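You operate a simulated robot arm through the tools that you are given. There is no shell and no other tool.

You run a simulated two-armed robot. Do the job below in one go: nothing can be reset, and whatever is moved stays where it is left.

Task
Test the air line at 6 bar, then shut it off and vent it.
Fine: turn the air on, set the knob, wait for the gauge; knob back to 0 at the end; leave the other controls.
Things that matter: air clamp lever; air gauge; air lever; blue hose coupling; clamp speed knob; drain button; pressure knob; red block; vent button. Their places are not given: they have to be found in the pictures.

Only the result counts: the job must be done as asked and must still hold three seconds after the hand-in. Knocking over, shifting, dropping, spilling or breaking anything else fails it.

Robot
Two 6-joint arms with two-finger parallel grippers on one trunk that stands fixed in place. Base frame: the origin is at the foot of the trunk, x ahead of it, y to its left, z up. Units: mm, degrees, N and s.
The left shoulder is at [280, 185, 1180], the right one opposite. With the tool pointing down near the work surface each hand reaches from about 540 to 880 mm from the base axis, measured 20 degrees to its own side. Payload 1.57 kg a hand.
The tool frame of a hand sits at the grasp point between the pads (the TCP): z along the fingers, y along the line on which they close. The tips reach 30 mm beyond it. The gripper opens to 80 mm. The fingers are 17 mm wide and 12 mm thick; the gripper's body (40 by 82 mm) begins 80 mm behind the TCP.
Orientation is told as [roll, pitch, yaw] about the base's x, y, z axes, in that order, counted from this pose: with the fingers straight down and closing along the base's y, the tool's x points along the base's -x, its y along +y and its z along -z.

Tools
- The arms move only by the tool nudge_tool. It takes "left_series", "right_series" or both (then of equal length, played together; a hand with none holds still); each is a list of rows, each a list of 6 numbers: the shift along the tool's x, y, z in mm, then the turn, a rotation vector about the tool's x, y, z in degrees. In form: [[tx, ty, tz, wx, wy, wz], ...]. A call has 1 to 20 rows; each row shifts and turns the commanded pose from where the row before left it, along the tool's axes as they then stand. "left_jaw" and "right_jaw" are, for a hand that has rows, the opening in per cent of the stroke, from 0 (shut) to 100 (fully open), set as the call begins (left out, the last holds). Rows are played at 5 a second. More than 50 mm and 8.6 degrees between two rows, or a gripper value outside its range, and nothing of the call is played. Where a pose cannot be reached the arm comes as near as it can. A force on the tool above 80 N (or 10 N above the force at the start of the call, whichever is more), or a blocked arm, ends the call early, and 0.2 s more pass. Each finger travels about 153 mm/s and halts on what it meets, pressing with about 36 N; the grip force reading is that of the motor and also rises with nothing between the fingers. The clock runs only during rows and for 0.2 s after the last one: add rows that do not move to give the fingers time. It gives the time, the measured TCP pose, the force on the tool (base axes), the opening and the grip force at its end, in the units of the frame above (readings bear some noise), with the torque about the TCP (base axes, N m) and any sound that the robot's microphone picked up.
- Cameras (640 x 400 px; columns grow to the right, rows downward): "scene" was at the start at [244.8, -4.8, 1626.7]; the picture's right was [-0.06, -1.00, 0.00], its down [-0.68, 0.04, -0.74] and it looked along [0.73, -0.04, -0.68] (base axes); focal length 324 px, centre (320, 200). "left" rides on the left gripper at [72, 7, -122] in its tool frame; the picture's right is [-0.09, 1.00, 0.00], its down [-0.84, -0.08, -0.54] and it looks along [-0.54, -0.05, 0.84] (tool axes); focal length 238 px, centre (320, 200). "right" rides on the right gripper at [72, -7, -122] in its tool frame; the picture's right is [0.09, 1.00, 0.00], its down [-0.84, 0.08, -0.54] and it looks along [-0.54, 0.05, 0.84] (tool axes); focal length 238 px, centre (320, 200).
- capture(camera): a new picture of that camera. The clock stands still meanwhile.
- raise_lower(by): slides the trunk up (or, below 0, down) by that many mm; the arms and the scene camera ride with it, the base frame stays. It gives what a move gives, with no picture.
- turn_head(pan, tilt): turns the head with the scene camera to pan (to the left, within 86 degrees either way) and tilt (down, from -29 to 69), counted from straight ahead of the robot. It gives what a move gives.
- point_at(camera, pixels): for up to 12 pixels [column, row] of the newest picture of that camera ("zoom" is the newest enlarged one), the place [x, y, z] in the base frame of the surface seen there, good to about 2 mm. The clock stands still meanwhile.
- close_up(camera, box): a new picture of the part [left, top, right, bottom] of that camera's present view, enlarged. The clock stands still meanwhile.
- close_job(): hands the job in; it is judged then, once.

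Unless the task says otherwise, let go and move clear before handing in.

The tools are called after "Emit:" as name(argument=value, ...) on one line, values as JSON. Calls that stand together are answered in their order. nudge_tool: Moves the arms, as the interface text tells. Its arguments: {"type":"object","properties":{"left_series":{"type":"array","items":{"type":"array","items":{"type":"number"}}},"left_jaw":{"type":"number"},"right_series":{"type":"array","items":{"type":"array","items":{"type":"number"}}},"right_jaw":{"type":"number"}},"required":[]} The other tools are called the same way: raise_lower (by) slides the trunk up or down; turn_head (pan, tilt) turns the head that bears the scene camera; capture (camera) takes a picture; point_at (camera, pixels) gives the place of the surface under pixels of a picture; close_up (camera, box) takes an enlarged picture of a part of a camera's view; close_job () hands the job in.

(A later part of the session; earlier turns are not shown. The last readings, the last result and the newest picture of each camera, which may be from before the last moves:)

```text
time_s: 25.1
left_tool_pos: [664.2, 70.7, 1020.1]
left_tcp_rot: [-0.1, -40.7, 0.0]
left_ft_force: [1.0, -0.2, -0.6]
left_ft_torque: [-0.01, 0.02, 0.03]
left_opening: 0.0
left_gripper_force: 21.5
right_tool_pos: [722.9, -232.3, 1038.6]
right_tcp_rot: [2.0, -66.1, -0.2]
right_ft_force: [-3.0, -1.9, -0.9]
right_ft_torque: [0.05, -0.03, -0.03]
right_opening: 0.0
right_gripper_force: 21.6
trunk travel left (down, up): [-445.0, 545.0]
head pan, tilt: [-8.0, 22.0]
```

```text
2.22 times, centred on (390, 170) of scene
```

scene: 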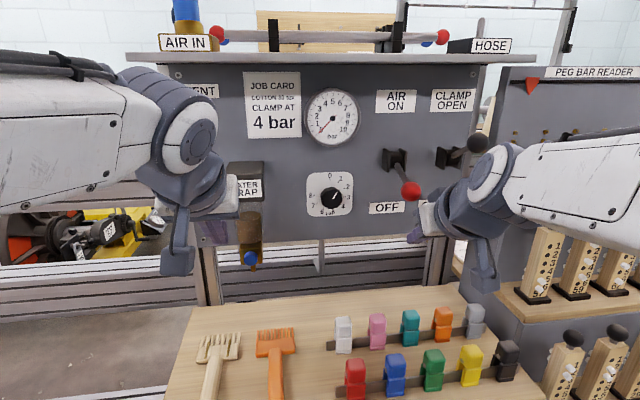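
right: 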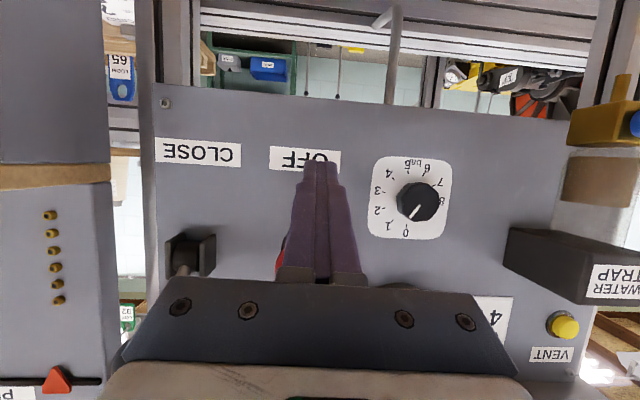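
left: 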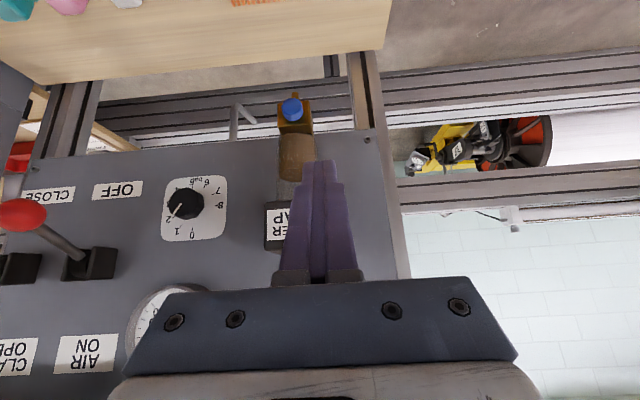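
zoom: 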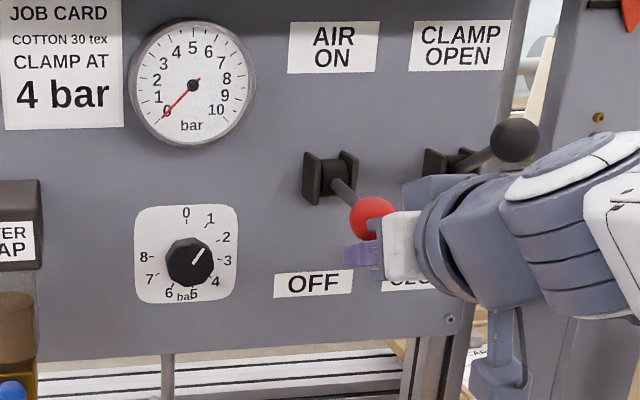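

The ball is rising with only about 3 N on the tool. I'll keep pushing up to the ON end.

Emit:
nudge_tool(right_series=[[-8.2, 0, -3.7, 0, 0, 0], [-8.2, 0, -3.7, 0, 0, 0], [-8.2, 0, -3.7, 0, 0, 0], [-8.2, 0, -3.7, 0, 0, 0], [-8.2, 0, -3.7, 0, 0, 0], [-8.2, 0, -3.7, 0, 0, 0]])

Emit:
close_up(camera="scene", box=[290, 80, 490, 260])

```text
time_s: 26.5
left_tool_pos: [665.7, 70.6, 1020.5]
left_tcp_rot: [0.0, -40.8, 0.1]
left_ft_force: [-0.9, 0.1, 0.2]
left_ft_torque: [0.02, 0.01, 0.05]
left_opening: 0.0
left_gripper_force: 21.7
right_tool_pos: [720.3, -234.7, 1091.1]
right_tcp_rot: [2.0, -66.0, -0.1]
right_ft_force: [-0.7, -0.1, -0.8]
right_ft_torque: [-0.02, 0.01, -0.01]
right_opening: 0.0
right_gripper_force: 21.6
trunk travel left (down, up): [-445.0, 545.0]
head pan, tilt: [-8.0, 22.0]
```

```text
2.22 times, centred on (390, 170) of scene
```

zoom: 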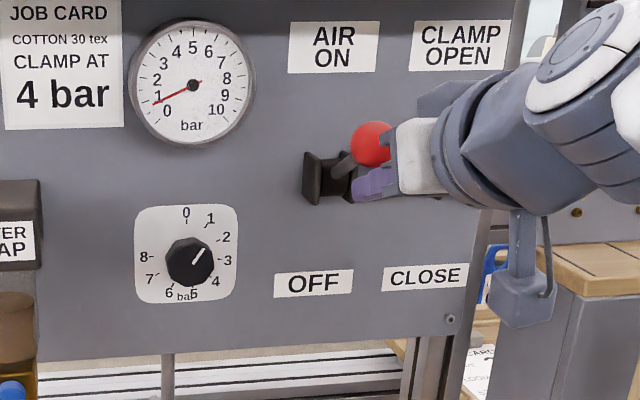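

The gauge needle has started to move toward 1 bar, so the air is on. I'll push a little more so the lever reaches its stop.

Emit:
nudge_tool(right_series=[[-4.1, 0, -1.85, 0, 0, 0], [-4.1, 0, -1.85, 0, 0, 0], [0, 0, 0, 0, 0, 0]])

Emit:
close_up(camera="scene", box=[290, 80, 490, 260])

Emit:
capture(camera="right")

```text
time_s: 27.3
left_tool_pos: [663.9, 71.8, 1020.2]
left_tcp_rot: [0.0, -40.9, 0.1]
left_ft_force: [0.5, -0.5, -0.4]
left_ft_torque: [-0.02, -0.02, 0.01]
left_opening: 0.0
left_gripper_force: 21.0
right_tool_pos: [721.9, -234.9, 1097.4]
right_tcp_rot: [2.0, -65.7, -0.1]
right_ft_force: [-3.3, -0.1, -10.5]
right_ft_torque: [-0.09, 0.11, -0.15]
right_opening: 0.0
right_gripper_force: 21.2
trunk travel left (down, up): [-445.0, 545.0]
head pan, tilt: [-8.0, 22.0]
```

```text
2.22 times, centred on (390, 170) of scene
```

zoom: 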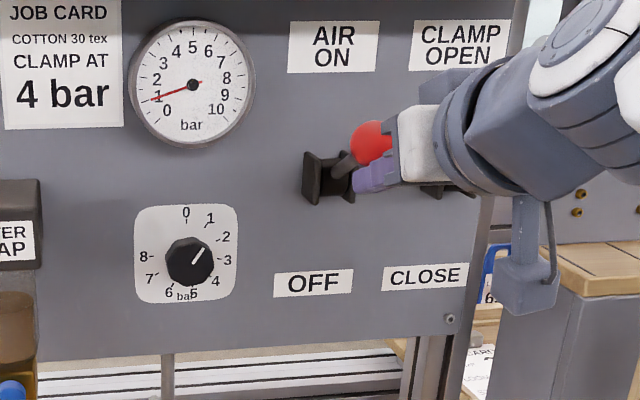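

```text
taken
```

right: 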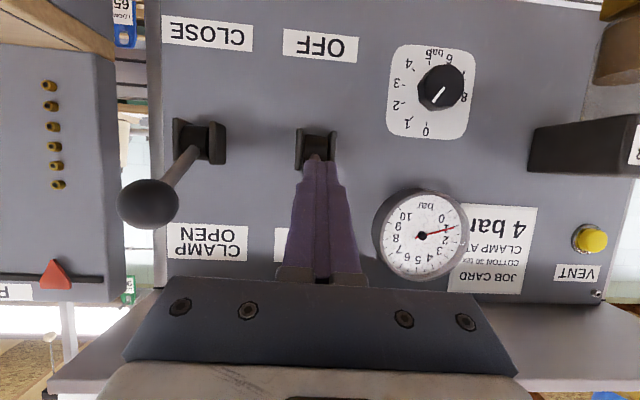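

The lever is at its ON stop (about 10 N) and the gauge reads about 1 bar, matching the knob. I'll measure the knob closely now.

Emit:
close_up(camera="scene", box=[298, 165, 362, 222])

```text
7.02 times, centred on (330, 194) of scene
```

zoom: 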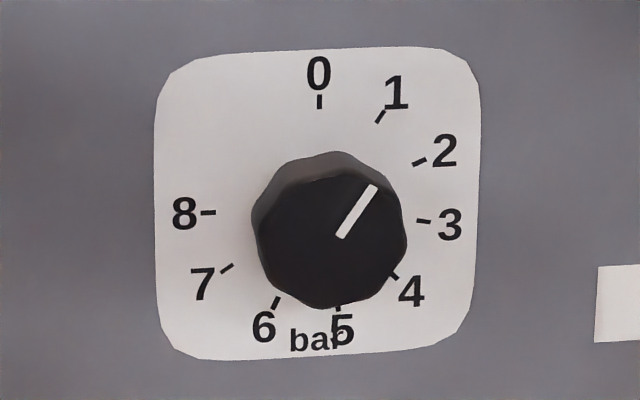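

Emit:
point_at(camera="zoom", pixels=[[330, 240], [262, 235], [398, 235], [330, 182], [330, 300], [345, 230], [373, 190], [319, 101], [208, 212], [424, 221], [276, 303], [226, 268]])

```text
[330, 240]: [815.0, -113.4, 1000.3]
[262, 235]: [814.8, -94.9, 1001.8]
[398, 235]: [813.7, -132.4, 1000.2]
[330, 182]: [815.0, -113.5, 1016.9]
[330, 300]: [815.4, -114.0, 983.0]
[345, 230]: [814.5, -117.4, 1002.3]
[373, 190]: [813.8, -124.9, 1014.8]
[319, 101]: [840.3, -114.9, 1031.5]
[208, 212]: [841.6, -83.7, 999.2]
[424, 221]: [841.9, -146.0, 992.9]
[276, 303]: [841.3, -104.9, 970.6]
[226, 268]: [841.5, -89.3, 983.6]
```

The dial geometry gives a knob axis at (y -115, z 1000), its face at x 815 and radius about 20 mm, with the mark at 1.0 bar. I'll lower the right hand off the lever, back it out, and bring it toward the knob, and move the left hand toward the vent side.

Emit:
nudge_tool(right_series=[[11, 0, 4.9, 0, 0, 0], [0, 0, -25, 0, 0, 0], [10, 0, 4.5, 0, 0, 0], [18.8, 30, 10, 2, 0, 0], [18.8, 30, 10, 0, 0, 0], [18.8, 30, 10, 0, 0, 0], [9, 30, 6, 0, 0, 0], [0, 0, 0, 0, 0, 0]], left_series=[[0, 0, 0, 0, 0, 0], [-32.8, 11, -20.1, 0, 0, 0], [-32.8, 11, -20.1, 0, 0, 0], [-32.8, 11, -20.1, 0, 0, 0], [0, 0, 0, 0, 0, 0], [0, 0, 0, 0, 0, 0], [0, 0, 0, 0, 0, 0], [0, 0, 0, 0, 0, 0]])

Emit:
capture(camera="scene")

```text
time_s: 29.1
left_tool_pos: [698.4, 104.7, 1131.7]
left_tcp_rot: [0.0, -40.8, 0.1]
left_ft_force: [1.2, 0.1, -1.2]
left_ft_torque: [-0.01, 0.0, 0.02]
left_opening: 0.1
left_gripper_force: 21.9
right_tool_pos: [715.1, -117.9, 1012.4]
right_tcp_rot: [-0.1, -66.0, -0.1]
right_ft_force: [0.7, 0.1, -0.7]
right_ft_torque: [0.0, -0.02, -0.01]
right_opening: 0.2
right_gripper_force: 21.6
right hand out of reach, approached as far as the arm can: row 2, 4
trunk travel left (down, up): [-445.0, 545.0]
head pan, tilt: [-8.0, 22.0]
```

```text
taken
```

scene: 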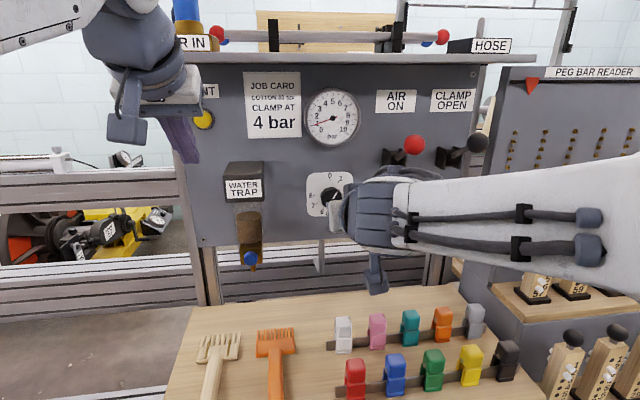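

The right hand is at (715,-118,1012), pitch -66, and the red lever stays up. I'll level the right fingers to -90 in front of the knob and open them.

Emit:
nudge_tool(right_series=[[0, 0, 14, 0, -8, 0], [0, 0, 14, 0, -8, 0], [0, 0, 12, 0, -8, 0], [0, 0, 0, 0, 0, 0]], right_jaw=100)

Emit:
capture(camera="right")

Emit:
capture(camera="scene")

```text
time_s: 30.1
left_tool_pos: [698.2, 103.5, 1130.8]
left_tcp_rot: [0.0, -40.8, 0.0]
left_ft_force: [0.5, -0.1, -0.8]
left_ft_torque: [0.03, -0.01, -0.02]
left_opening: 0.0
left_gripper_force: 21.1
right_tool_pos: [747.7, -121.7, 1001.9]
right_tcp_rot: [-7.8, -86.1, 6.5]
right_ft_force: [-0.2, 0.4, 0.4]
right_ft_torque: [0.0, -0.01, -0.02]
right_opening: 80.2
right_gripper_force: 0.1
right hand out of reach, approached as far as the arm can: row 1
trunk travel left (down, up): [-445.0, 545.0]
head pan, tilt: [-8.0, 22.0]
```

```text
taken
```

right: 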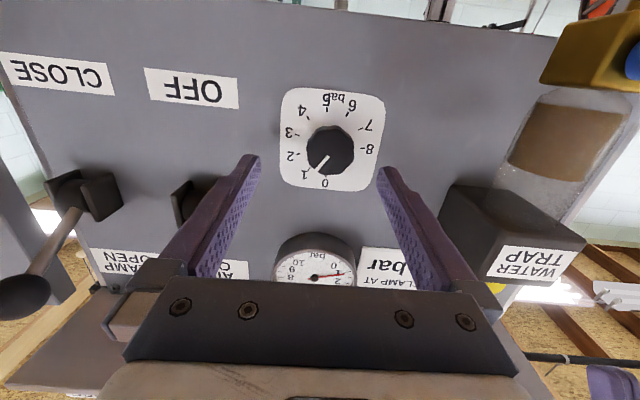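

```text
taken
```

scene: 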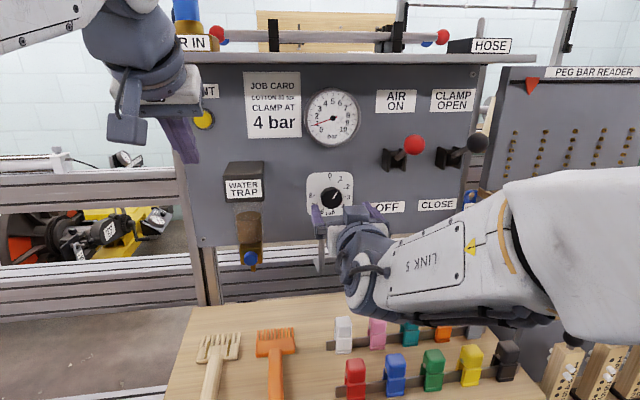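

The right hand faces the knob, now at (748,-122,1002) and tilted by about 4°. I'll correct the aim, centre on the knob axis, and pre-turn the wrist by -84° so one turn can span 1 to 6.

Emit:
nudge_tool(right_series=[[2, 6.8, 0, -1.3, -3.9, 0.5], [0, 0, 0, 0, 0, 0], [0, 0, 0, 0, 0, 0]])

```text
time_s: 30.9
left_tool_pos: [699.3, 104.5, 1130.2]
left_tcp_rot: [0.1, -40.8, 0.0]
left_ft_force: [-0.7, 0.1, -0.3]
left_ft_torque: [-0.03, 0.0, -0.01]
left_opening: 0.0
left_gripper_force: 21.8
right_tool_pos: [748.4, -114.2, 999.4]
right_tcp_rot: [154.3, -89.9, -154.4]
right_ft_force: [0.1, -0.3, 0.2]
right_ft_torque: [0.02, 0.01, -0.01]
right_opening: 79.9
right_gripper_force: 0.1
trunk travel left (down, up): [-445.0, 545.0]
head pan, tilt: [-8.0, 22.0]
```

The aim is now straight (pitch -89.9, y -114, z 999.5). I'll turn the wrist by -84° in free air and check that it stays on the axis.

Emit:
nudge_tool(right_series=[[0, 0, 0, 0, 0, -8.4], [0, 0, 0, 0, 0, -8.4], [0, 0, 0, 0, 0, -8.4], [0, 0, 0, 0, 0, -8.4], [0, 0, 0, 0, 0, -8.4], [0, 0, 0, 0, 0, -8.4], [0, 0, 0, 0, 0, -8.4], [0, 0, 0, 0, 0, -8.4], [0, 0, 0, 0, 0, -8.4], [0, 0, 0, 0, 0, -8.4], [0, 0, 0, 0, 0, 0]])

Emit:
capture(camera="right")

Emit:
capture(camera="scene")

```text
time_s: 33.3
left_tool_pos: [698.4, 103.7, 1131.4]
left_tcp_rot: [0.0, -40.9, 0.0]
left_ft_force: [0.3, -0.5, -0.1]
left_ft_torque: [-0.02, 0.0, -0.01]
left_opening: 0.0
left_gripper_force: 21.1
right_tool_pos: [747.9, -115.7, 999.4]
right_tcp_rot: [-90.1, -5.9, 90.1]
right_ft_force: [-0.8, 0.0, 0.4]
right_ft_torque: [-0.02, 0.03, -0.03]
right_opening: 80.0
right_gripper_force: 0.1
trunk travel left (down, up): [-445.0, 545.0]
head pan, tilt: [-8.0, 22.0]
```

```text
taken
```

right: 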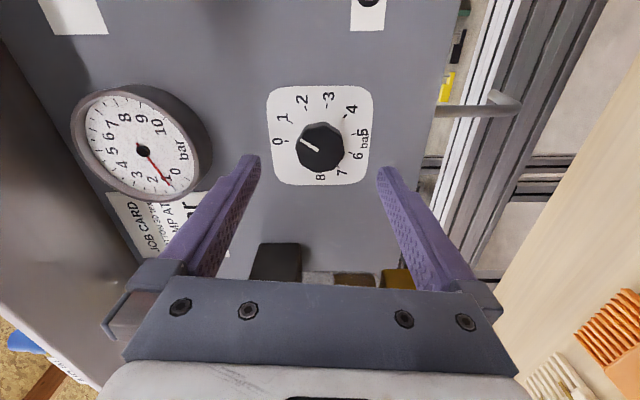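

```text
taken
```

scene: 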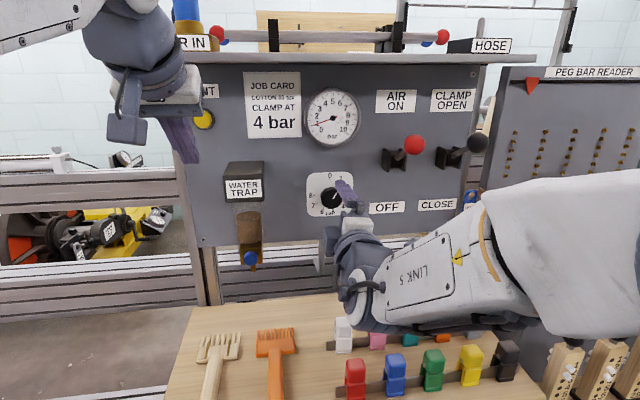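

The wrist turned cleanly and stayed on the axis (748,-116,999). The forearm came lower, so I'll check its clearance over the coloured blocks before I advance.

Emit:
point_at(camera="scene", pixels=[[450, 320], [400, 320], [365, 318], [345, 320], [376, 322], [510, 325], [560, 330], [600, 320], [360, 290], [440, 270], [443, 318], [411, 318]])

Emit:
close_up(camera="scene", box=[300, 160, 640, 400])

```text
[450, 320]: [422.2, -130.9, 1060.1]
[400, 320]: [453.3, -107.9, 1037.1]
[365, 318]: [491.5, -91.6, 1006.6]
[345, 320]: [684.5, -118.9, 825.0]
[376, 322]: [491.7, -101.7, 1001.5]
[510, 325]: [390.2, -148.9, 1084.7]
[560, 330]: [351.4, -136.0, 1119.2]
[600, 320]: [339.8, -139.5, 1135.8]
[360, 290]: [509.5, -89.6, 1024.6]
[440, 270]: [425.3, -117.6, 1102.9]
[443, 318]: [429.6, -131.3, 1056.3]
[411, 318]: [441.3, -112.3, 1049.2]
```

```text
1.67 times, centred on (470, 280) of scene
```

zoom: 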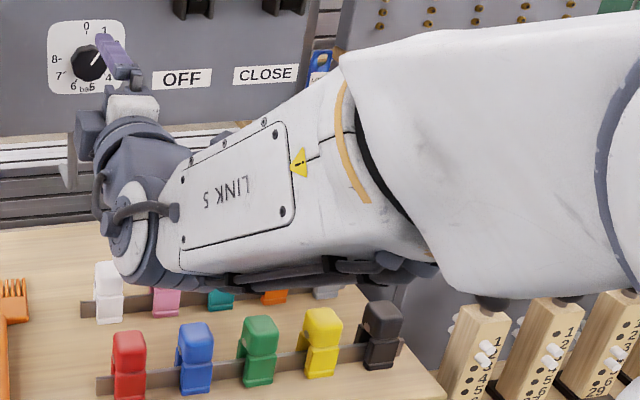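

The forearm is at z above 1000, far over the blocks. I'll advance 58 mm so the open fingers straddle the knob.

Emit:
nudge_tool(right_series=[[0, 0, 20, 0, 0, 0], [0, 0, 20, 0, 0, 0], [0, 0, 17, 0, 0, 0], [0, 0, 0, 0, 0, 0]])

Emit:
capture(camera="right")

Emit:
close_up(camera="scene", box=[280, 140, 420, 240])

```text
time_s: 34.3
left_tool_pos: [698.2, 103.8, 1131.9]
left_tcp_rot: [0.0, -40.7, 0.1]
left_ft_force: [0.6, -0.4, -0.5]
left_ft_torque: [0.0, 0.01, 0.01]
left_opening: 0.1
left_gripper_force: 21.0
right_tool_pos: [805.1, -116.0, 999.9]
right_tcp_rot: [-90.1, -6.0, 90.0]
right_ft_force: [0.6, 0.3, -0.5]
right_ft_torque: [-0.02, -0.02, 0.01]
right_opening: 80.2
right_gripper_force: 0.1
trunk travel left (down, up): [-445.0, 545.0]
head pan, tilt: [-8.0, 22.0]
```

```text
taken
```

right: 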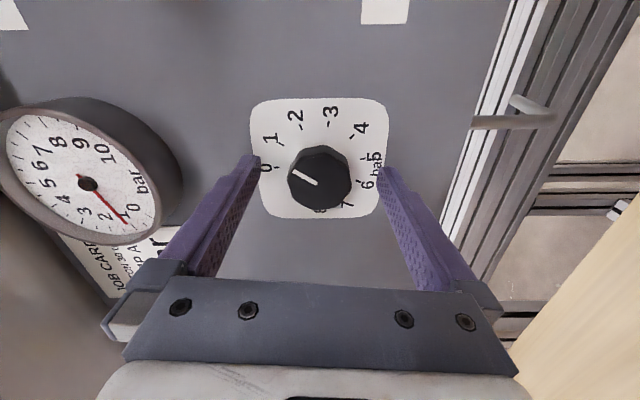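

```text
4.00 times, centred on (350, 190) of scene
```

zoom: 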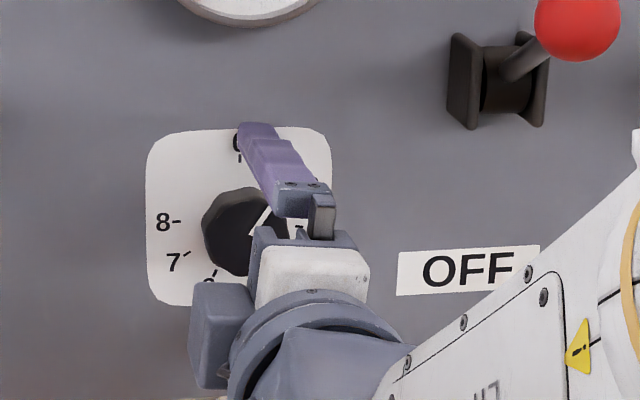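

The fingers straddle the knob (320,180 in the right view). I'll close on it.

Emit:
nudge_tool(right_series=[[0, 0, 0, 0, 0, 0], [0, 0, 0, 0, 0, 0], [0, 0, 0, 0, 0, 0]], right_jaw=0)

Emit:
capture(camera="right")

```text
time_s: 35.1
left_tool_pos: [698.2, 103.8, 1132.0]
left_tcp_rot: [0.0, -40.8, 0.0]
left_ft_force: [-0.3, 0.0, -0.4]
left_ft_torque: [-0.02, -0.01, 0.01]
left_opening: 0.0
left_gripper_force: 21.8
right_tool_pos: [804.1, -115.4, 999.2]
right_tcp_rot: [-90.1, -5.9, 89.9]
right_ft_force: [3.2, -0.3, 1.3]
right_ft_torque: [0.04, 0.09, 0.02]
right_opening: 40.4
right_gripper_force: 44.7
trunk travel left (down, up): [-445.0, 545.0]
head pan, tilt: [-8.0, 22.0]
```

```text
taken
```

right: 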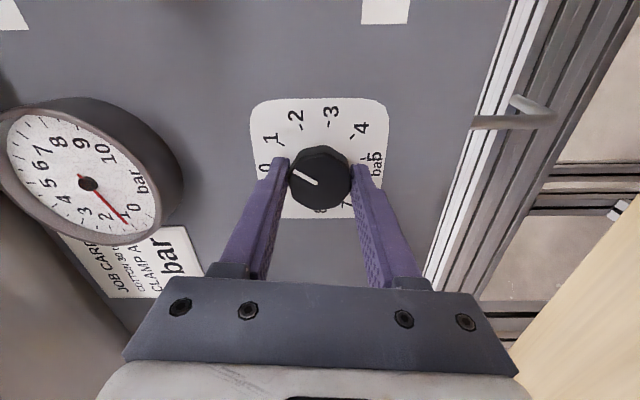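

The knob is gripped (40.4 mm, square on the axis). I'll turn it clockwise by about one division and check that it follows.

Emit:
nudge_tool(right_series=[[0, 0, 0, 0, 0, 8.4], [0, 0, 0, 0, 0, 8.4], [0, 0, 0, 0, 0, 8.4], [0, 0, 0, 0, 0, 8.4], [0, 0, 0, 0, 0, 0]])

Emit:
capture(camera="right")

```text
time_s: 36.3
left_tool_pos: [698.9, 102.6, 1132.0]
left_tcp_rot: [0.0, -40.8, 0.0]
left_ft_force: [0.2, 0.6, -0.2]
left_ft_torque: [0.0, 0.01, 0.03]
left_opening: 0.0
left_gripper_force: 21.5
right_tool_pos: [804.4, -115.5, 998.2]
right_tcp_rot: [-90.1, -39.7, 89.9]
right_ft_force: [-11.0, -0.9, -2.7]
right_ft_torque: [0.01, -0.49, 0.36]
right_opening: 40.2
right_gripper_force: 44.4
trunk travel left (down, up): [-445.0, 545.0]
head pan, tilt: [-8.0, 22.0]
```

```text
taken
```

right: 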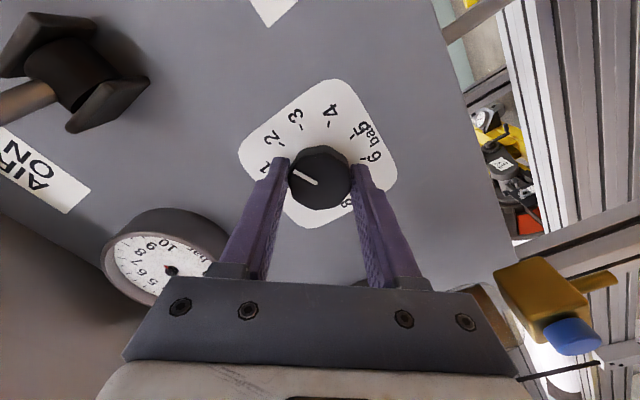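

The knob follows the hand: 33.8° turned, so it is now near 2. I'll turn on toward 4.

Emit:
nudge_tool(right_series=[[0, 0, 0, 0, 0, 8.4], [0, 0, 0, 0, 0, 8.4], [0, 0, 0, 0, 0, 8.4], [0, 0, 0, 0, 0, 8.4], [0, 0, 0, 0, 0, 8.4], [0, 0, 0, 0, 0, 8.4], [0, 0, 0, 0, 0, 8.4], [0, 0, 0, 0, 0, 8.4], [0, 0, 0, 0, 0, 0]])

Emit:
capture(camera="right")

Emit:
close_up(camera="scene", box=[280, 70, 420, 220])

```text
time_s: 38.1
left_tool_pos: [699.7, 102.2, 1130.8]
left_tcp_rot: [0.2, -40.9, 0.0]
left_ft_force: [-0.1, -1.5, 0.2]
left_ft_torque: [0.04, 0.01, 0.0]
left_opening: 0.0
left_gripper_force: 20.8
right_tool_pos: [804.3, -115.3, 1009.7]
right_tcp_rot: [85.4, -74.6, -89.5]
right_ft_force: [11.7, -48.0, -8.0]
right_ft_torque: [-0.47, -0.56, -0.18]
right_opening: 41.0
right_gripper_force: 45.1
right hand out of reach, approached as far as the arm can: row 7, 8
trunk travel left (down, up): [-445.0, 545.0]
head pan, tilt: [-8.0, 22.0]
stopped in row 8 (right hand): the force on the tool passed its limit at 98 N (the readings are from after the stop); the commanded pose is now the measured one
```

```text
taken
```

right: 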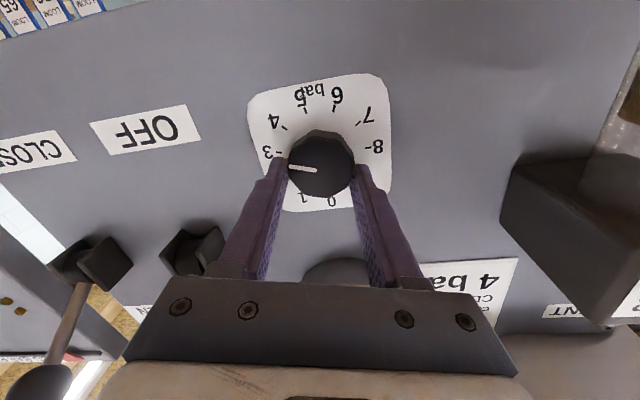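

```text
2.67 times, centred on (350, 145) of scene
```

zoom: 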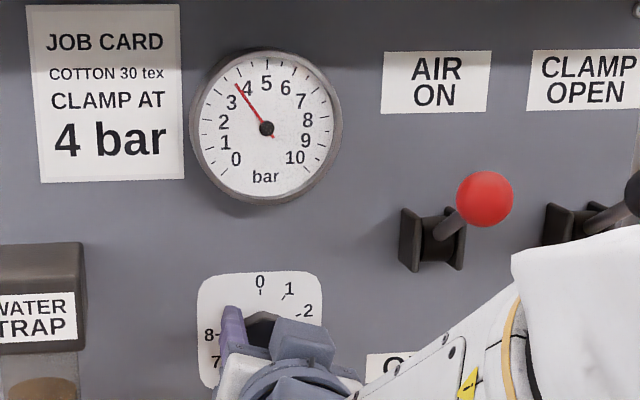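

The wrist ran into a turning limit near +15°, and the force stop caught it. The knob has followed to about 4 and the gauge reads about 3.7. I'll release the knob now, with no motion.

Emit:
nudge_tool(right_series=[[0, 0, 0, 0, 0, 0], [0, 0, 0, 0, 0, 0], [0, 0, 0, 0, 0, 0]], right_jaw=100)

Emit:
capture(camera="right")

Emit:
close_up(camera="scene", box=[280, 70, 420, 220])

```text
time_s: 38.9
left_tool_pos: [698.5, 105.6, 1131.0]
left_tcp_rot: [0.0, -40.6, 0.0]
left_ft_force: [0.3, 0.8, -1.0]
left_ft_torque: [-0.02, -0.02, -0.04]
left_opening: 0.0
left_gripper_force: 22.2
right_tool_pos: [803.2, -106.7, 1012.1]
right_tcp_rot: [85.8, -75.0, -88.9]
right_ft_force: [0.5, 0.8, 0.4]
right_ft_torque: [0.01, 0.01, 0.0]
right_opening: 80.0
right_gripper_force: 0.1
trunk travel left (down, up): [-445.0, 545.0]
head pan, tilt: [-8.0, 22.0]
```

```text
taken
```

right: 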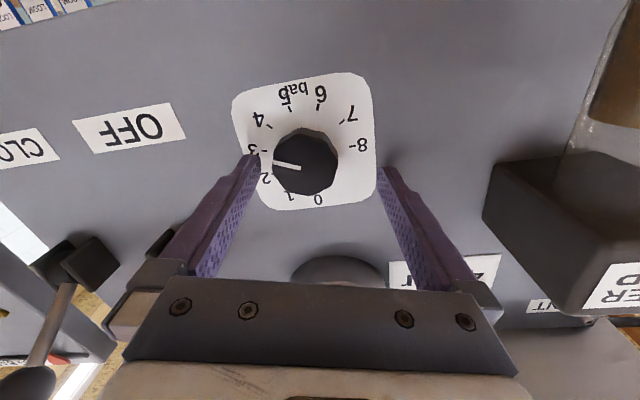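

```text
2.67 times, centred on (350, 145) of scene
```

zoom: 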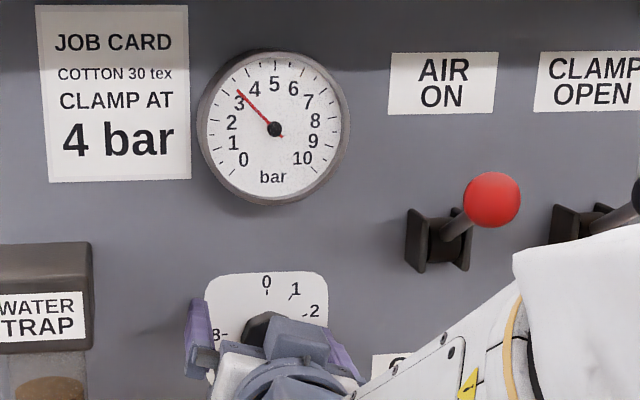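

The gauge settled to about 3.3, so the knob slipped back a little on release. I'll retract clear of the knob and wind the wrist back by about 100° for a second grip.

Emit:
nudge_tool(right_series=[[0, 0, -25, 0, 0, 0], [0, 0, -20, 0, 0, 0], [0, 0, 0, 0, 0, -8.4], [0, 0, 0, 0, 0, -8.4], [0, 0, 0, 0, 0, -8.4], [0, 0, 0, 0, 0, -8.4], [0, 0, 0, 0, 0, -8.4], [0, 0, 0, 0, 0, -8.4], [0, 0, 0, 0, 0, -8.4], [0, 0, 0, 0, 0, -8.4], [0, 0, 0, 0, 0, -8.4], [0, 0, 0, 0, 0, -8.4], [0, 0, 0, 0, 0, -8.4], [0, 0, 0, 0, 0, 0]])

Emit:
capture(camera="right")

Emit:
close_up(camera="scene", box=[280, 70, 420, 220])

```text
time_s: 41.9
left_tool_pos: [698.1, 105.6, 1130.9]
left_tcp_rot: [0.0, -40.8, 0.1]
left_ft_force: [0.1, 0.2, -0.7]
left_ft_torque: [0.0, 0.02, -0.02]
left_opening: 0.0
left_gripper_force: 21.3
right_tool_pos: [758.6, -104.8, 1011.5]
right_tcp_rot: [-88.9, -12.6, 86.7]
right_ft_force: [-0.1, 0.3, -0.2]
right_ft_torque: [0.01, -0.03, 0.01]
right_opening: 80.1
right_gripper_force: 0.0
trunk travel left (down, up): [-445.0, 545.0]
head pan, tilt: [-8.0, 22.0]
```

```text
taken
```

right: 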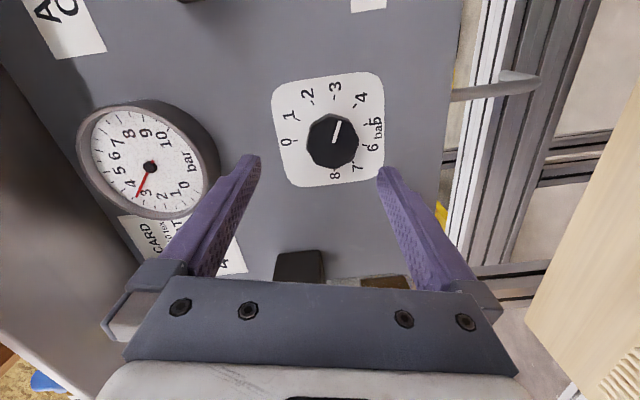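

```text
2.67 times, centred on (350, 145) of scene
```

zoom: 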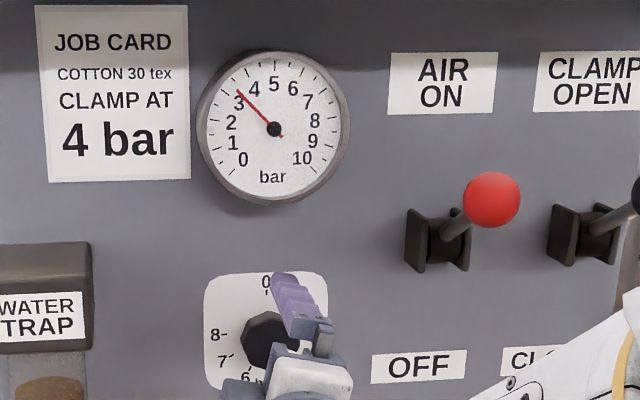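

The gauge holds at about 3.3 bar and the knob is free of the fingers. I'll measure its mark's angle from the right camera.

Emit:
close_up(camera="right", box=[265, 70, 395, 190])

```text
3.33 times, centred on (330, 130) of right
```

zoom: 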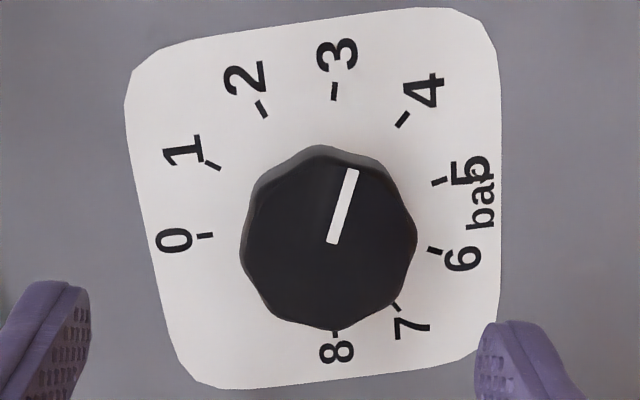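

Emit:
point_at(camera="zoom", pixels=[[332, 240], [351, 173], [326, 240], [250, 240], [405, 240], [330, 165], [320, 320]])

```text
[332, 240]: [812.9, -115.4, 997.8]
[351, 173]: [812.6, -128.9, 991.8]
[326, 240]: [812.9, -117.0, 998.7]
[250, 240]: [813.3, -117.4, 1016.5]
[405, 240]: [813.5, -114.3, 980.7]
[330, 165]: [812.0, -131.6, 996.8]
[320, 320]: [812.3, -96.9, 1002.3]
```

The mark is at about 115–120°, or 3.4 bar, which agrees with the gauge. I'll recentre and straighten the hand, and wind back to about -110° so the turn to 6 stays clear of the wrist limit.

Emit:
nudge_tool(right_series=[[12.4, 9.1, 0.8, 0.4, -3.2, 0], [0, 0, 0, 0, 0, -8], [0, 0, 0, 0, 0, -8], [0, 0, 0, 0, 0, -8], [0, 0, 0, 0, 0, -8], [0, 0, 0, 0, 0, 0], [0, 0, 0, 0, 0, 0]])

```text
time_s: 43.5
left_tool_pos: [699.0, 106.0, 1130.8]
left_tcp_rot: [0.0, -40.7, 0.1]
left_ft_force: [0.5, -0.7, 0.0]
left_ft_torque: [0.0, -0.02, 0.02]
left_opening: 0.2
left_gripper_force: 21.6
right_tool_pos: [758.7, -115.1, 1001.1]
right_tcp_rot: [-90.0, 19.3, 90.1]
right_ft_force: [-0.3, -0.5, -0.9]
right_ft_torque: [0.03, -0.02, 0.05]
right_opening: 80.2
right_gripper_force: 0.0
trunk travel left (down, up): [-445.0, 545.0]
head pan, tilt: [-8.0, 22.0]
```

The hand is straight and centred at -109°. I'll advance, grip the knob and turn it partway, then check the gauge before the last bit.

Emit:
nudge_tool(right_series=[[0, 0, 20, 0, 0, 0], [0, 0, 20, 0, 0, 0], [0, 0, 6.5, 0, 0, 0], [0, 0, 0, 0, 0, 0]])

Emit:
nudge_tool(right_series=[[0, 0, 0, 0, 0, 0], [0, 0, 0, 0, 0, 0], [0, 0, 0, 0, 0, 0]], right_jaw=0)

Emit:
capture(camera="right")

Emit:
close_up(camera="right", box=[240, 90, 400, 230])

```text
time_s: 44.5
left_tool_pos: [699.4, 104.5, 1131.4]
left_tcp_rot: [0.1, -40.7, 0.1]
left_ft_force: [0.3, -0.1, -0.5]
left_ft_torque: [-0.02, -0.03, -0.02]
left_opening: 0.4
left_gripper_force: 21.3
right_tool_pos: [806.3, -114.1, 1000.5]
right_tcp_rot: [-90.0, 19.3, 89.9]
right_ft_force: [-0.7, -0.3, -0.1]
right_ft_torque: [0.03, 0.01, -0.02]
right_opening: 80.2
right_gripper_force: 0.1
trunk travel left (down, up): [-445.0, 545.0]
head pan, tilt: [-8.0, 22.0]
```

```text
time_s: 45.3
left_tool_pos: [698.3, 104.6, 1130.8]
left_tcp_rot: [-0.1, -40.7, 0.1]
left_ft_force: [-0.8, -0.1, 0.1]
left_ft_torque: [0.0, 0.0, -0.04]
left_opening: 0.0
left_gripper_force: 21.1
right_tool_pos: [806.9, -114.1, 1000.1]
right_tcp_rot: [-89.9, 19.3, 90.0]
right_ft_force: [2.1, -0.2, -3.0]
right_ft_torque: [-0.01, -0.01, -0.17]
right_opening: 40.3
right_gripper_force: 44.6
trunk travel left (down, up): [-445.0, 545.0]
head pan, tilt: [-8.0, 22.0]
```

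```text
taken
```

right: 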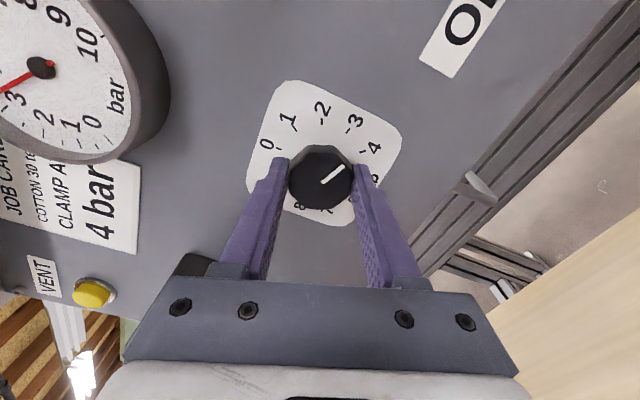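

```text
2.86 times, centred on (320, 160) of right
```

zoom: 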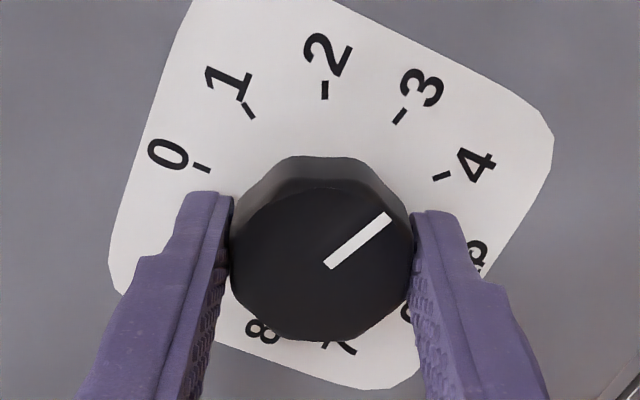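

The knob is gripped again at 40.3 mm with the gauge just above 3. I'll turn it by 67°, toward about 5.4.

Emit:
nudge_tool(right_series=[[0, 0, 0, 0, 0, 8.4], [0, 0, 0, 0, 0, 8.4], [0, 0, 0, 0, 0, 8.4], [0, 0, 0, 0, 0, 8.4], [0, 0, 0, 0, 0, 8.4], [0, 0, 0, 0, 0, 8.4], [0, 0, 0, 0, 0, 8.4], [0, 0, 0, 0, 0, 8.4], [0, 0, 0, 0, 0, 0], [0, 0, 0, 0, 0, 0], [0, 0, 0, 0, 0, 0], [0, 0, 0, 0, 0, 0], [0, 0, 0, 0, 0, 0]])

Emit:
capture(camera="right")

Emit:
close_up(camera="scene", box=[280, 70, 420, 220])

```text
time_s: 48.1
left_tool_pos: [700.1, 106.2, 1131.8]
left_tcp_rot: [0.1, -40.7, 0.1]
left_ft_force: [0.5, 0.2, -0.6]
left_ft_torque: [0.0, 0.02, -0.02]
left_opening: 0.1
left_gripper_force: 21.8
right_tool_pos: [806.0, -113.6, 999.7]
right_tcp_rot: [-89.9, -47.9, 90.1]
right_ft_force: [24.3, 11.8, 2.4]
right_ft_torque: [0.03, -0.47, 0.49]
right_opening: 40.5
right_gripper_force: 44.6
trunk travel left (down, up): [-445.0, 545.0]
head pan, tilt: [-8.0, 22.0]
```

```text
taken
```

right: 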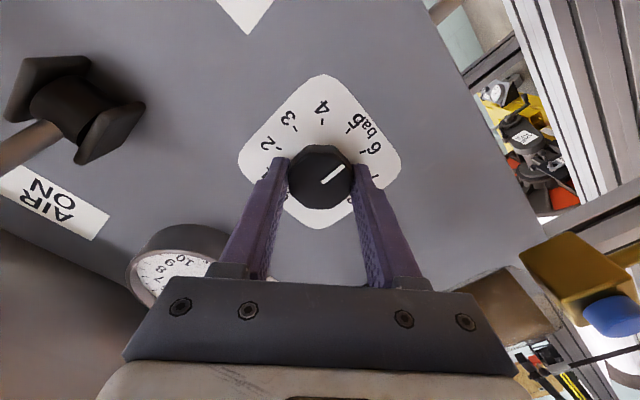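

```text
2.67 times, centred on (350, 145) of scene
```

zoom: 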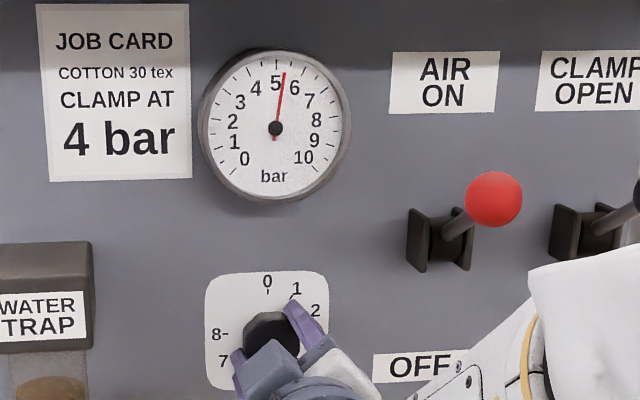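

The gauge shows about 5.35. I'll wait a second to see whether it has settled.

Emit:
nudge_tool(right_series=[[0, 0, 0, 0, 0, 0], [0, 0, 0, 0, 0, 0], [0, 0, 0, 0, 0, 0], [0, 0, 0, 0, 0, 0], [0, 0, 0, 0, 0, 0], [0, 0, 0, 0, 0, 0], [0, 0, 0, 0, 0, 0], [0, 0, 0, 0, 0, 0]])

Emit:
close_up(camera="scene", box=[300, 80, 364, 150])

```text
time_s: 49.9
left_tool_pos: [700.5, 105.8, 1130.0]
left_tcp_rot: [0.0, -40.8, 0.1]
left_ft_force: [-0.2, -0.1, 0.3]
left_ft_torque: [-0.01, 0.03, -0.04]
left_opening: 0.1
left_gripper_force: 21.6
right_tool_pos: [807.5, -114.1, 1000.9]
right_tcp_rot: [-90.0, -47.9, 90.1]
right_ft_force: [25.2, 14.2, 5.7]
right_ft_torque: [0.01, -0.34, 0.37]
right_opening: 40.6
right_gripper_force: 44.8
trunk travel left (down, up): [-445.0, 545.0]
head pan, tilt: [-8.0, 22.0]
```

```text
5.71 times, centred on (332, 115) of scene
```

zoom: 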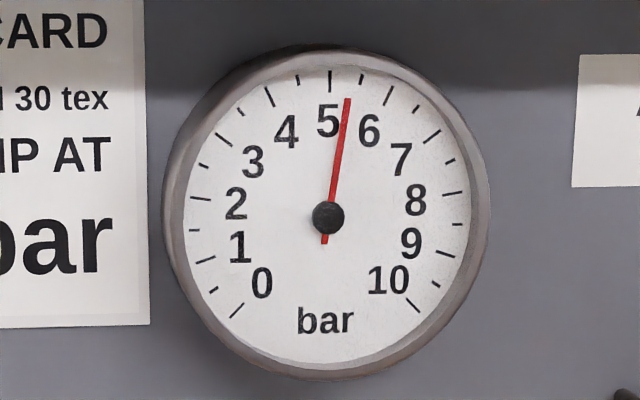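

The gauge is steady at 5.34 bar. I'll turn the knob by a further 22° for 6.0.

Emit:
nudge_tool(right_series=[[0, 0, 0, 0, 0, 7.4], [0, 0, 0, 0, 0, 7.4], [0, 0, 0, 0, 0, 7.4], [0, 0, 0, 0, 0, 0], [0, 0, 0, 0, 0, 0], [0, 0, 0, 0, 0, 0], [0, 0, 0, 0, 0, 0], [0, 0, 0, 0, 0, 0], [0, 0, 0, 0, 0, 0], [0, 0, 0, 0, 0, 0]])

Emit:
close_up(camera="scene", box=[300, 80, 364, 150])

Emit:
capture(camera="right")

```text
time_s: 52.1
left_tool_pos: [700.3, 104.2, 1131.1]
left_tcp_rot: [0.0, -40.7, 0.1]
left_ft_force: [0.1, 0.3, 0.5]
left_ft_torque: [-0.01, 0.02, 0.0]
left_opening: 0.1
left_gripper_force: 21.6
right_tool_pos: [805.5, -114.3, 1000.2]
right_tcp_rot: [-90.1, -70.2, 89.8]
right_ft_force: [19.5, 2.9, 5.4]
right_ft_torque: [-0.01, 0.21, -0.13]
right_opening: 40.2
right_gripper_force: 45.2
trunk travel left (down, up): [-445.0, 545.0]
head pan, tilt: [-8.0, 22.0]
```

```text
5.71 times, centred on (332, 115) of scene
```

zoom: 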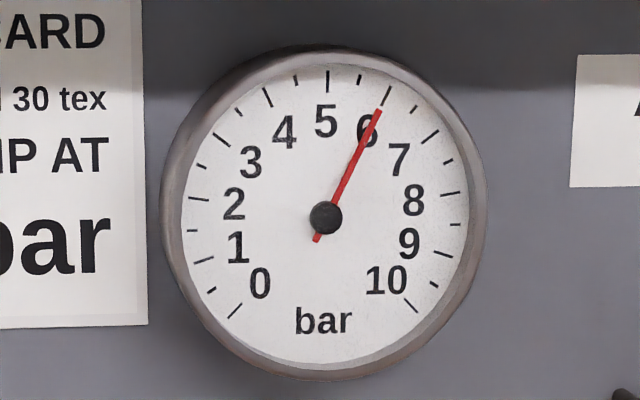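

```text
taken
```

right: 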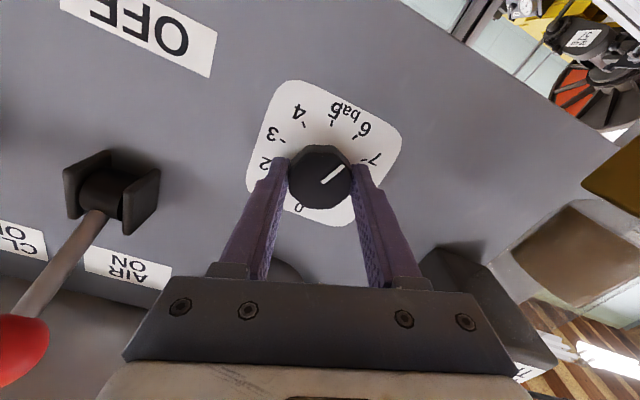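

The needle points right at the 6 tick (380,108). I'll hold here for a few seconds as the test and make sure it is steady.

Emit:
nudge_tool(right_series=[[0, 0, 0, 0, 0, 0], [0, 0, 0, 0, 0, 0], [0, 0, 0, 0, 0, 0], [0, 0, 0, 0, 0, 0], [0, 0, 0, 0, 0, 0], [0, 0, 0, 0, 0, 0], [0, 0, 0, 0, 0, 0], [0, 0, 0, 0, 0, 0], [0, 0, 0, 0, 0, 0], [0, 0, 0, 0, 0, 0], [0, 0, 0, 0, 0, 0], [0, 0, 0, 0, 0, 0], [0, 0, 0, 0, 0, 0], [0, 0, 0, 0, 0, 0], [0, 0, 0, 0, 0, 0], [0, 0, 0, 0, 0, 0], [0, 0, 0, 0, 0, 0], [0, 0, 0, 0, 0, 0], [0, 0, 0, 0, 0, 0], [0, 0, 0, 0, 0, 0]])

Emit:
close_up(camera="scene", box=[300, 80, 364, 150])

```text
time_s: 56.3
left_tool_pos: [700.8, 106.1, 1131.3]
left_tcp_rot: [0.0, -40.6, 0.0]
left_ft_force: [0.2, 0.0, -0.8]
left_ft_torque: [0.01, -0.01, 0.02]
left_opening: 0.0
left_gripper_force: 22.0
right_tool_pos: [806.1, -113.5, 1000.7]
right_tcp_rot: [-90.0, -70.1, 90.0]
right_ft_force: [15.6, -3.2, 4.4]
right_ft_torque: [0.04, -0.07, -0.08]
right_opening: 40.6
right_gripper_force: 45.0
trunk travel left (down, up): [-445.0, 545.0]
head pan, tilt: [-8.0, 22.0]
```

```text
5.71 times, centred on (332, 115) of scene
```

zoom: 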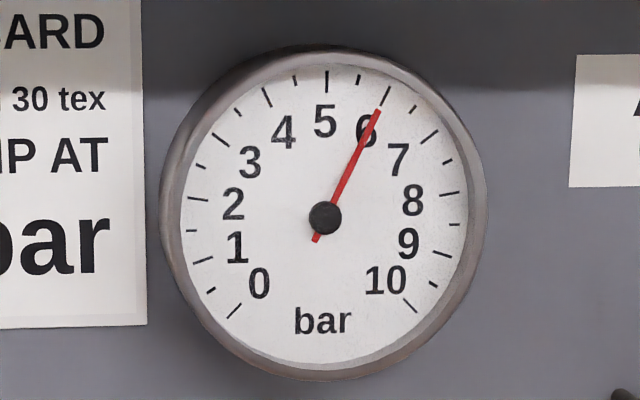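

The gauge has held 6.0 bar for over five seconds. I'll release the knob and check that it stays there.

Emit:
nudge_tool(right_series=[[0, 0, 0, 0, 0, 0], [0, 0, 0, 0, 0, 0], [0, 0, -20, 0, 0, 0], [0, 0, -25, 0, 0, 0], [0, 0, 0, 0, 0, 0], [0, 0, 0, 0, 0, 0]], right_jaw=100)

Emit:
close_up(camera="scene", box=[280, 70, 420, 220])

Emit:
capture(camera="right")

```text
time_s: 57.7
left_tool_pos: [698.7, 104.5, 1132.0]
left_tcp_rot: [0.0, -40.7, 0.1]
left_ft_force: [0.2, 0.2, -0.3]
left_ft_torque: [-0.03, -0.01, -0.04]
left_opening: 0.0
left_gripper_force: 21.0
right_tool_pos: [759.9, -114.2, 999.6]
right_tcp_rot: [-90.1, -70.1, 90.0]
right_ft_force: [1.0, -0.3, 0.0]
right_ft_torque: [0.01, -0.04, 0.01]
right_opening: 80.1
right_gripper_force: 0.1
trunk travel left (down, up): [-445.0, 545.0]
head pan, tilt: [-8.0, 22.0]
```

```text
2.67 times, centred on (350, 145) of scene
```

zoom: 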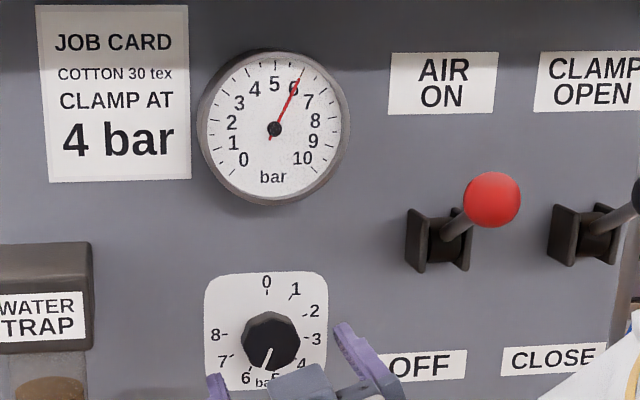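

```text
taken
```

right: 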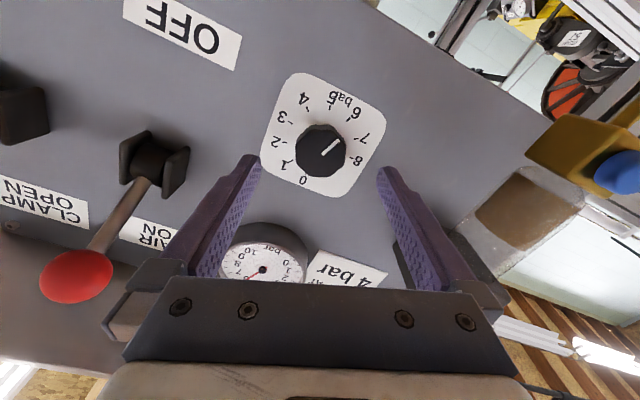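

The gauge stays at 6 and the knob's mark is at 6. I'll close the right fingers and rise in front of the panel, toward a position above the red ball for shutting the air off.

Emit:
nudge_tool(right_series=[[0, 0, -5, 0, 0, 6], [0, 0, -5, 0, 0, 6], [-40.9, -5.7, -2, 0, 0, 0], [-40.9, -5.7, -2, 0, 0, 0], [-40.9, -5.7, -2, 0, 0, 0], [-40.9, -5.7, -2, 0, 0, 0], [0, 0, 0, 0, 0, 0]], right_jaw=0)

Emit:
capture(camera="scene")

Emit:
capture(camera="right")

```text
time_s: 59.3
left_tool_pos: [698.9, 105.4, 1131.0]
left_tcp_rot: [0.0, -40.6, 0.2]
left_ft_force: [-0.4, 0.1, -0.3]
left_ft_torque: [0.01, -0.01, -0.02]
left_opening: 0.0
left_gripper_force: 21.1
right_tool_pos: [743.1, -113.6, 1166.4]
right_tcp_rot: [-90.1, -82.2, 90.2]
right_ft_force: [0.3, 1.0, 0.3]
right_ft_torque: [-0.01, -0.01, 0.02]
right_opening: 0.0
right_gripper_force: 21.0
trunk travel left (down, up): [-445.0, 545.0]
head pan, tilt: [-8.0, 22.0]
```

```text
taken
```

scene: 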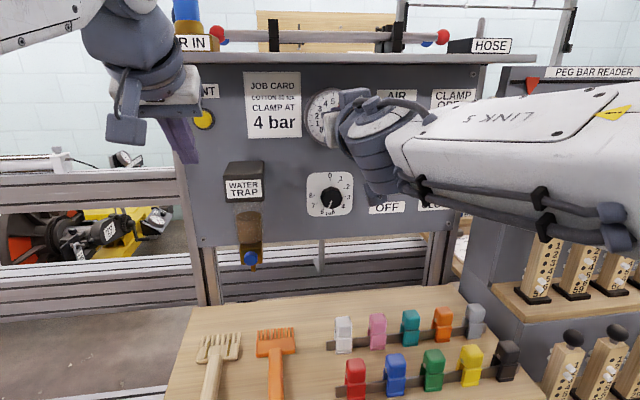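

```text
taken
```

right: 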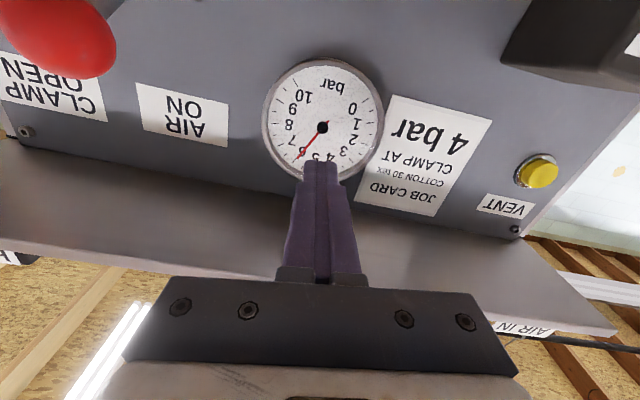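

The right hand is at (743,-114,1166) under the shelf, with the gauge still at 6. I'll slide it right until it is above the red ball.

Emit:
nudge_tool(right_series=[[5.5, -39.3, -3, 0, 0, 0], [5.5, -39.3, -3, 0, 0, 0], [5.5, -39.3, -3, 0, 0, 0], [0, 0, 0, 0, 0, 0]])

Emit:
capture(camera="scene")

Emit:
capture(camera="right")

```text
time_s: 60.3
left_tool_pos: [696.9, 104.9, 1131.5]
left_tcp_rot: [0.0, -40.9, 0.2]
left_ft_force: [-1.1, 0.6, -1.1]
left_ft_torque: [0.02, 0.0, 0.03]
left_opening: 0.0
left_gripper_force: 20.8
right_tool_pos: [735.9, -182.2, 1158.5]
right_tcp_rot: [-89.1, -82.0, 87.9]
right_ft_force: [0.1, -0.8, 0.0]
right_ft_torque: [0.01, 0.01, 0.0]
right_opening: 0.1
right_gripper_force: 21.5
right hand out of reach, approached as far as the arm can: row 2, 3
trunk travel left (down, up): [-445.0, 545.0]
head pan, tilt: [-8.0, 22.0]
```

```text
taken
```

scene: 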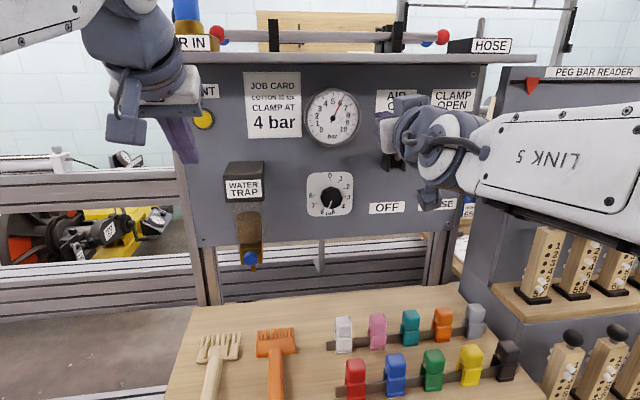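

```text
taken
```

right: 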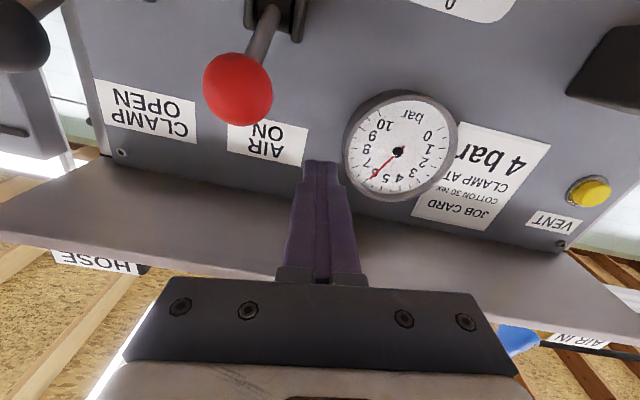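

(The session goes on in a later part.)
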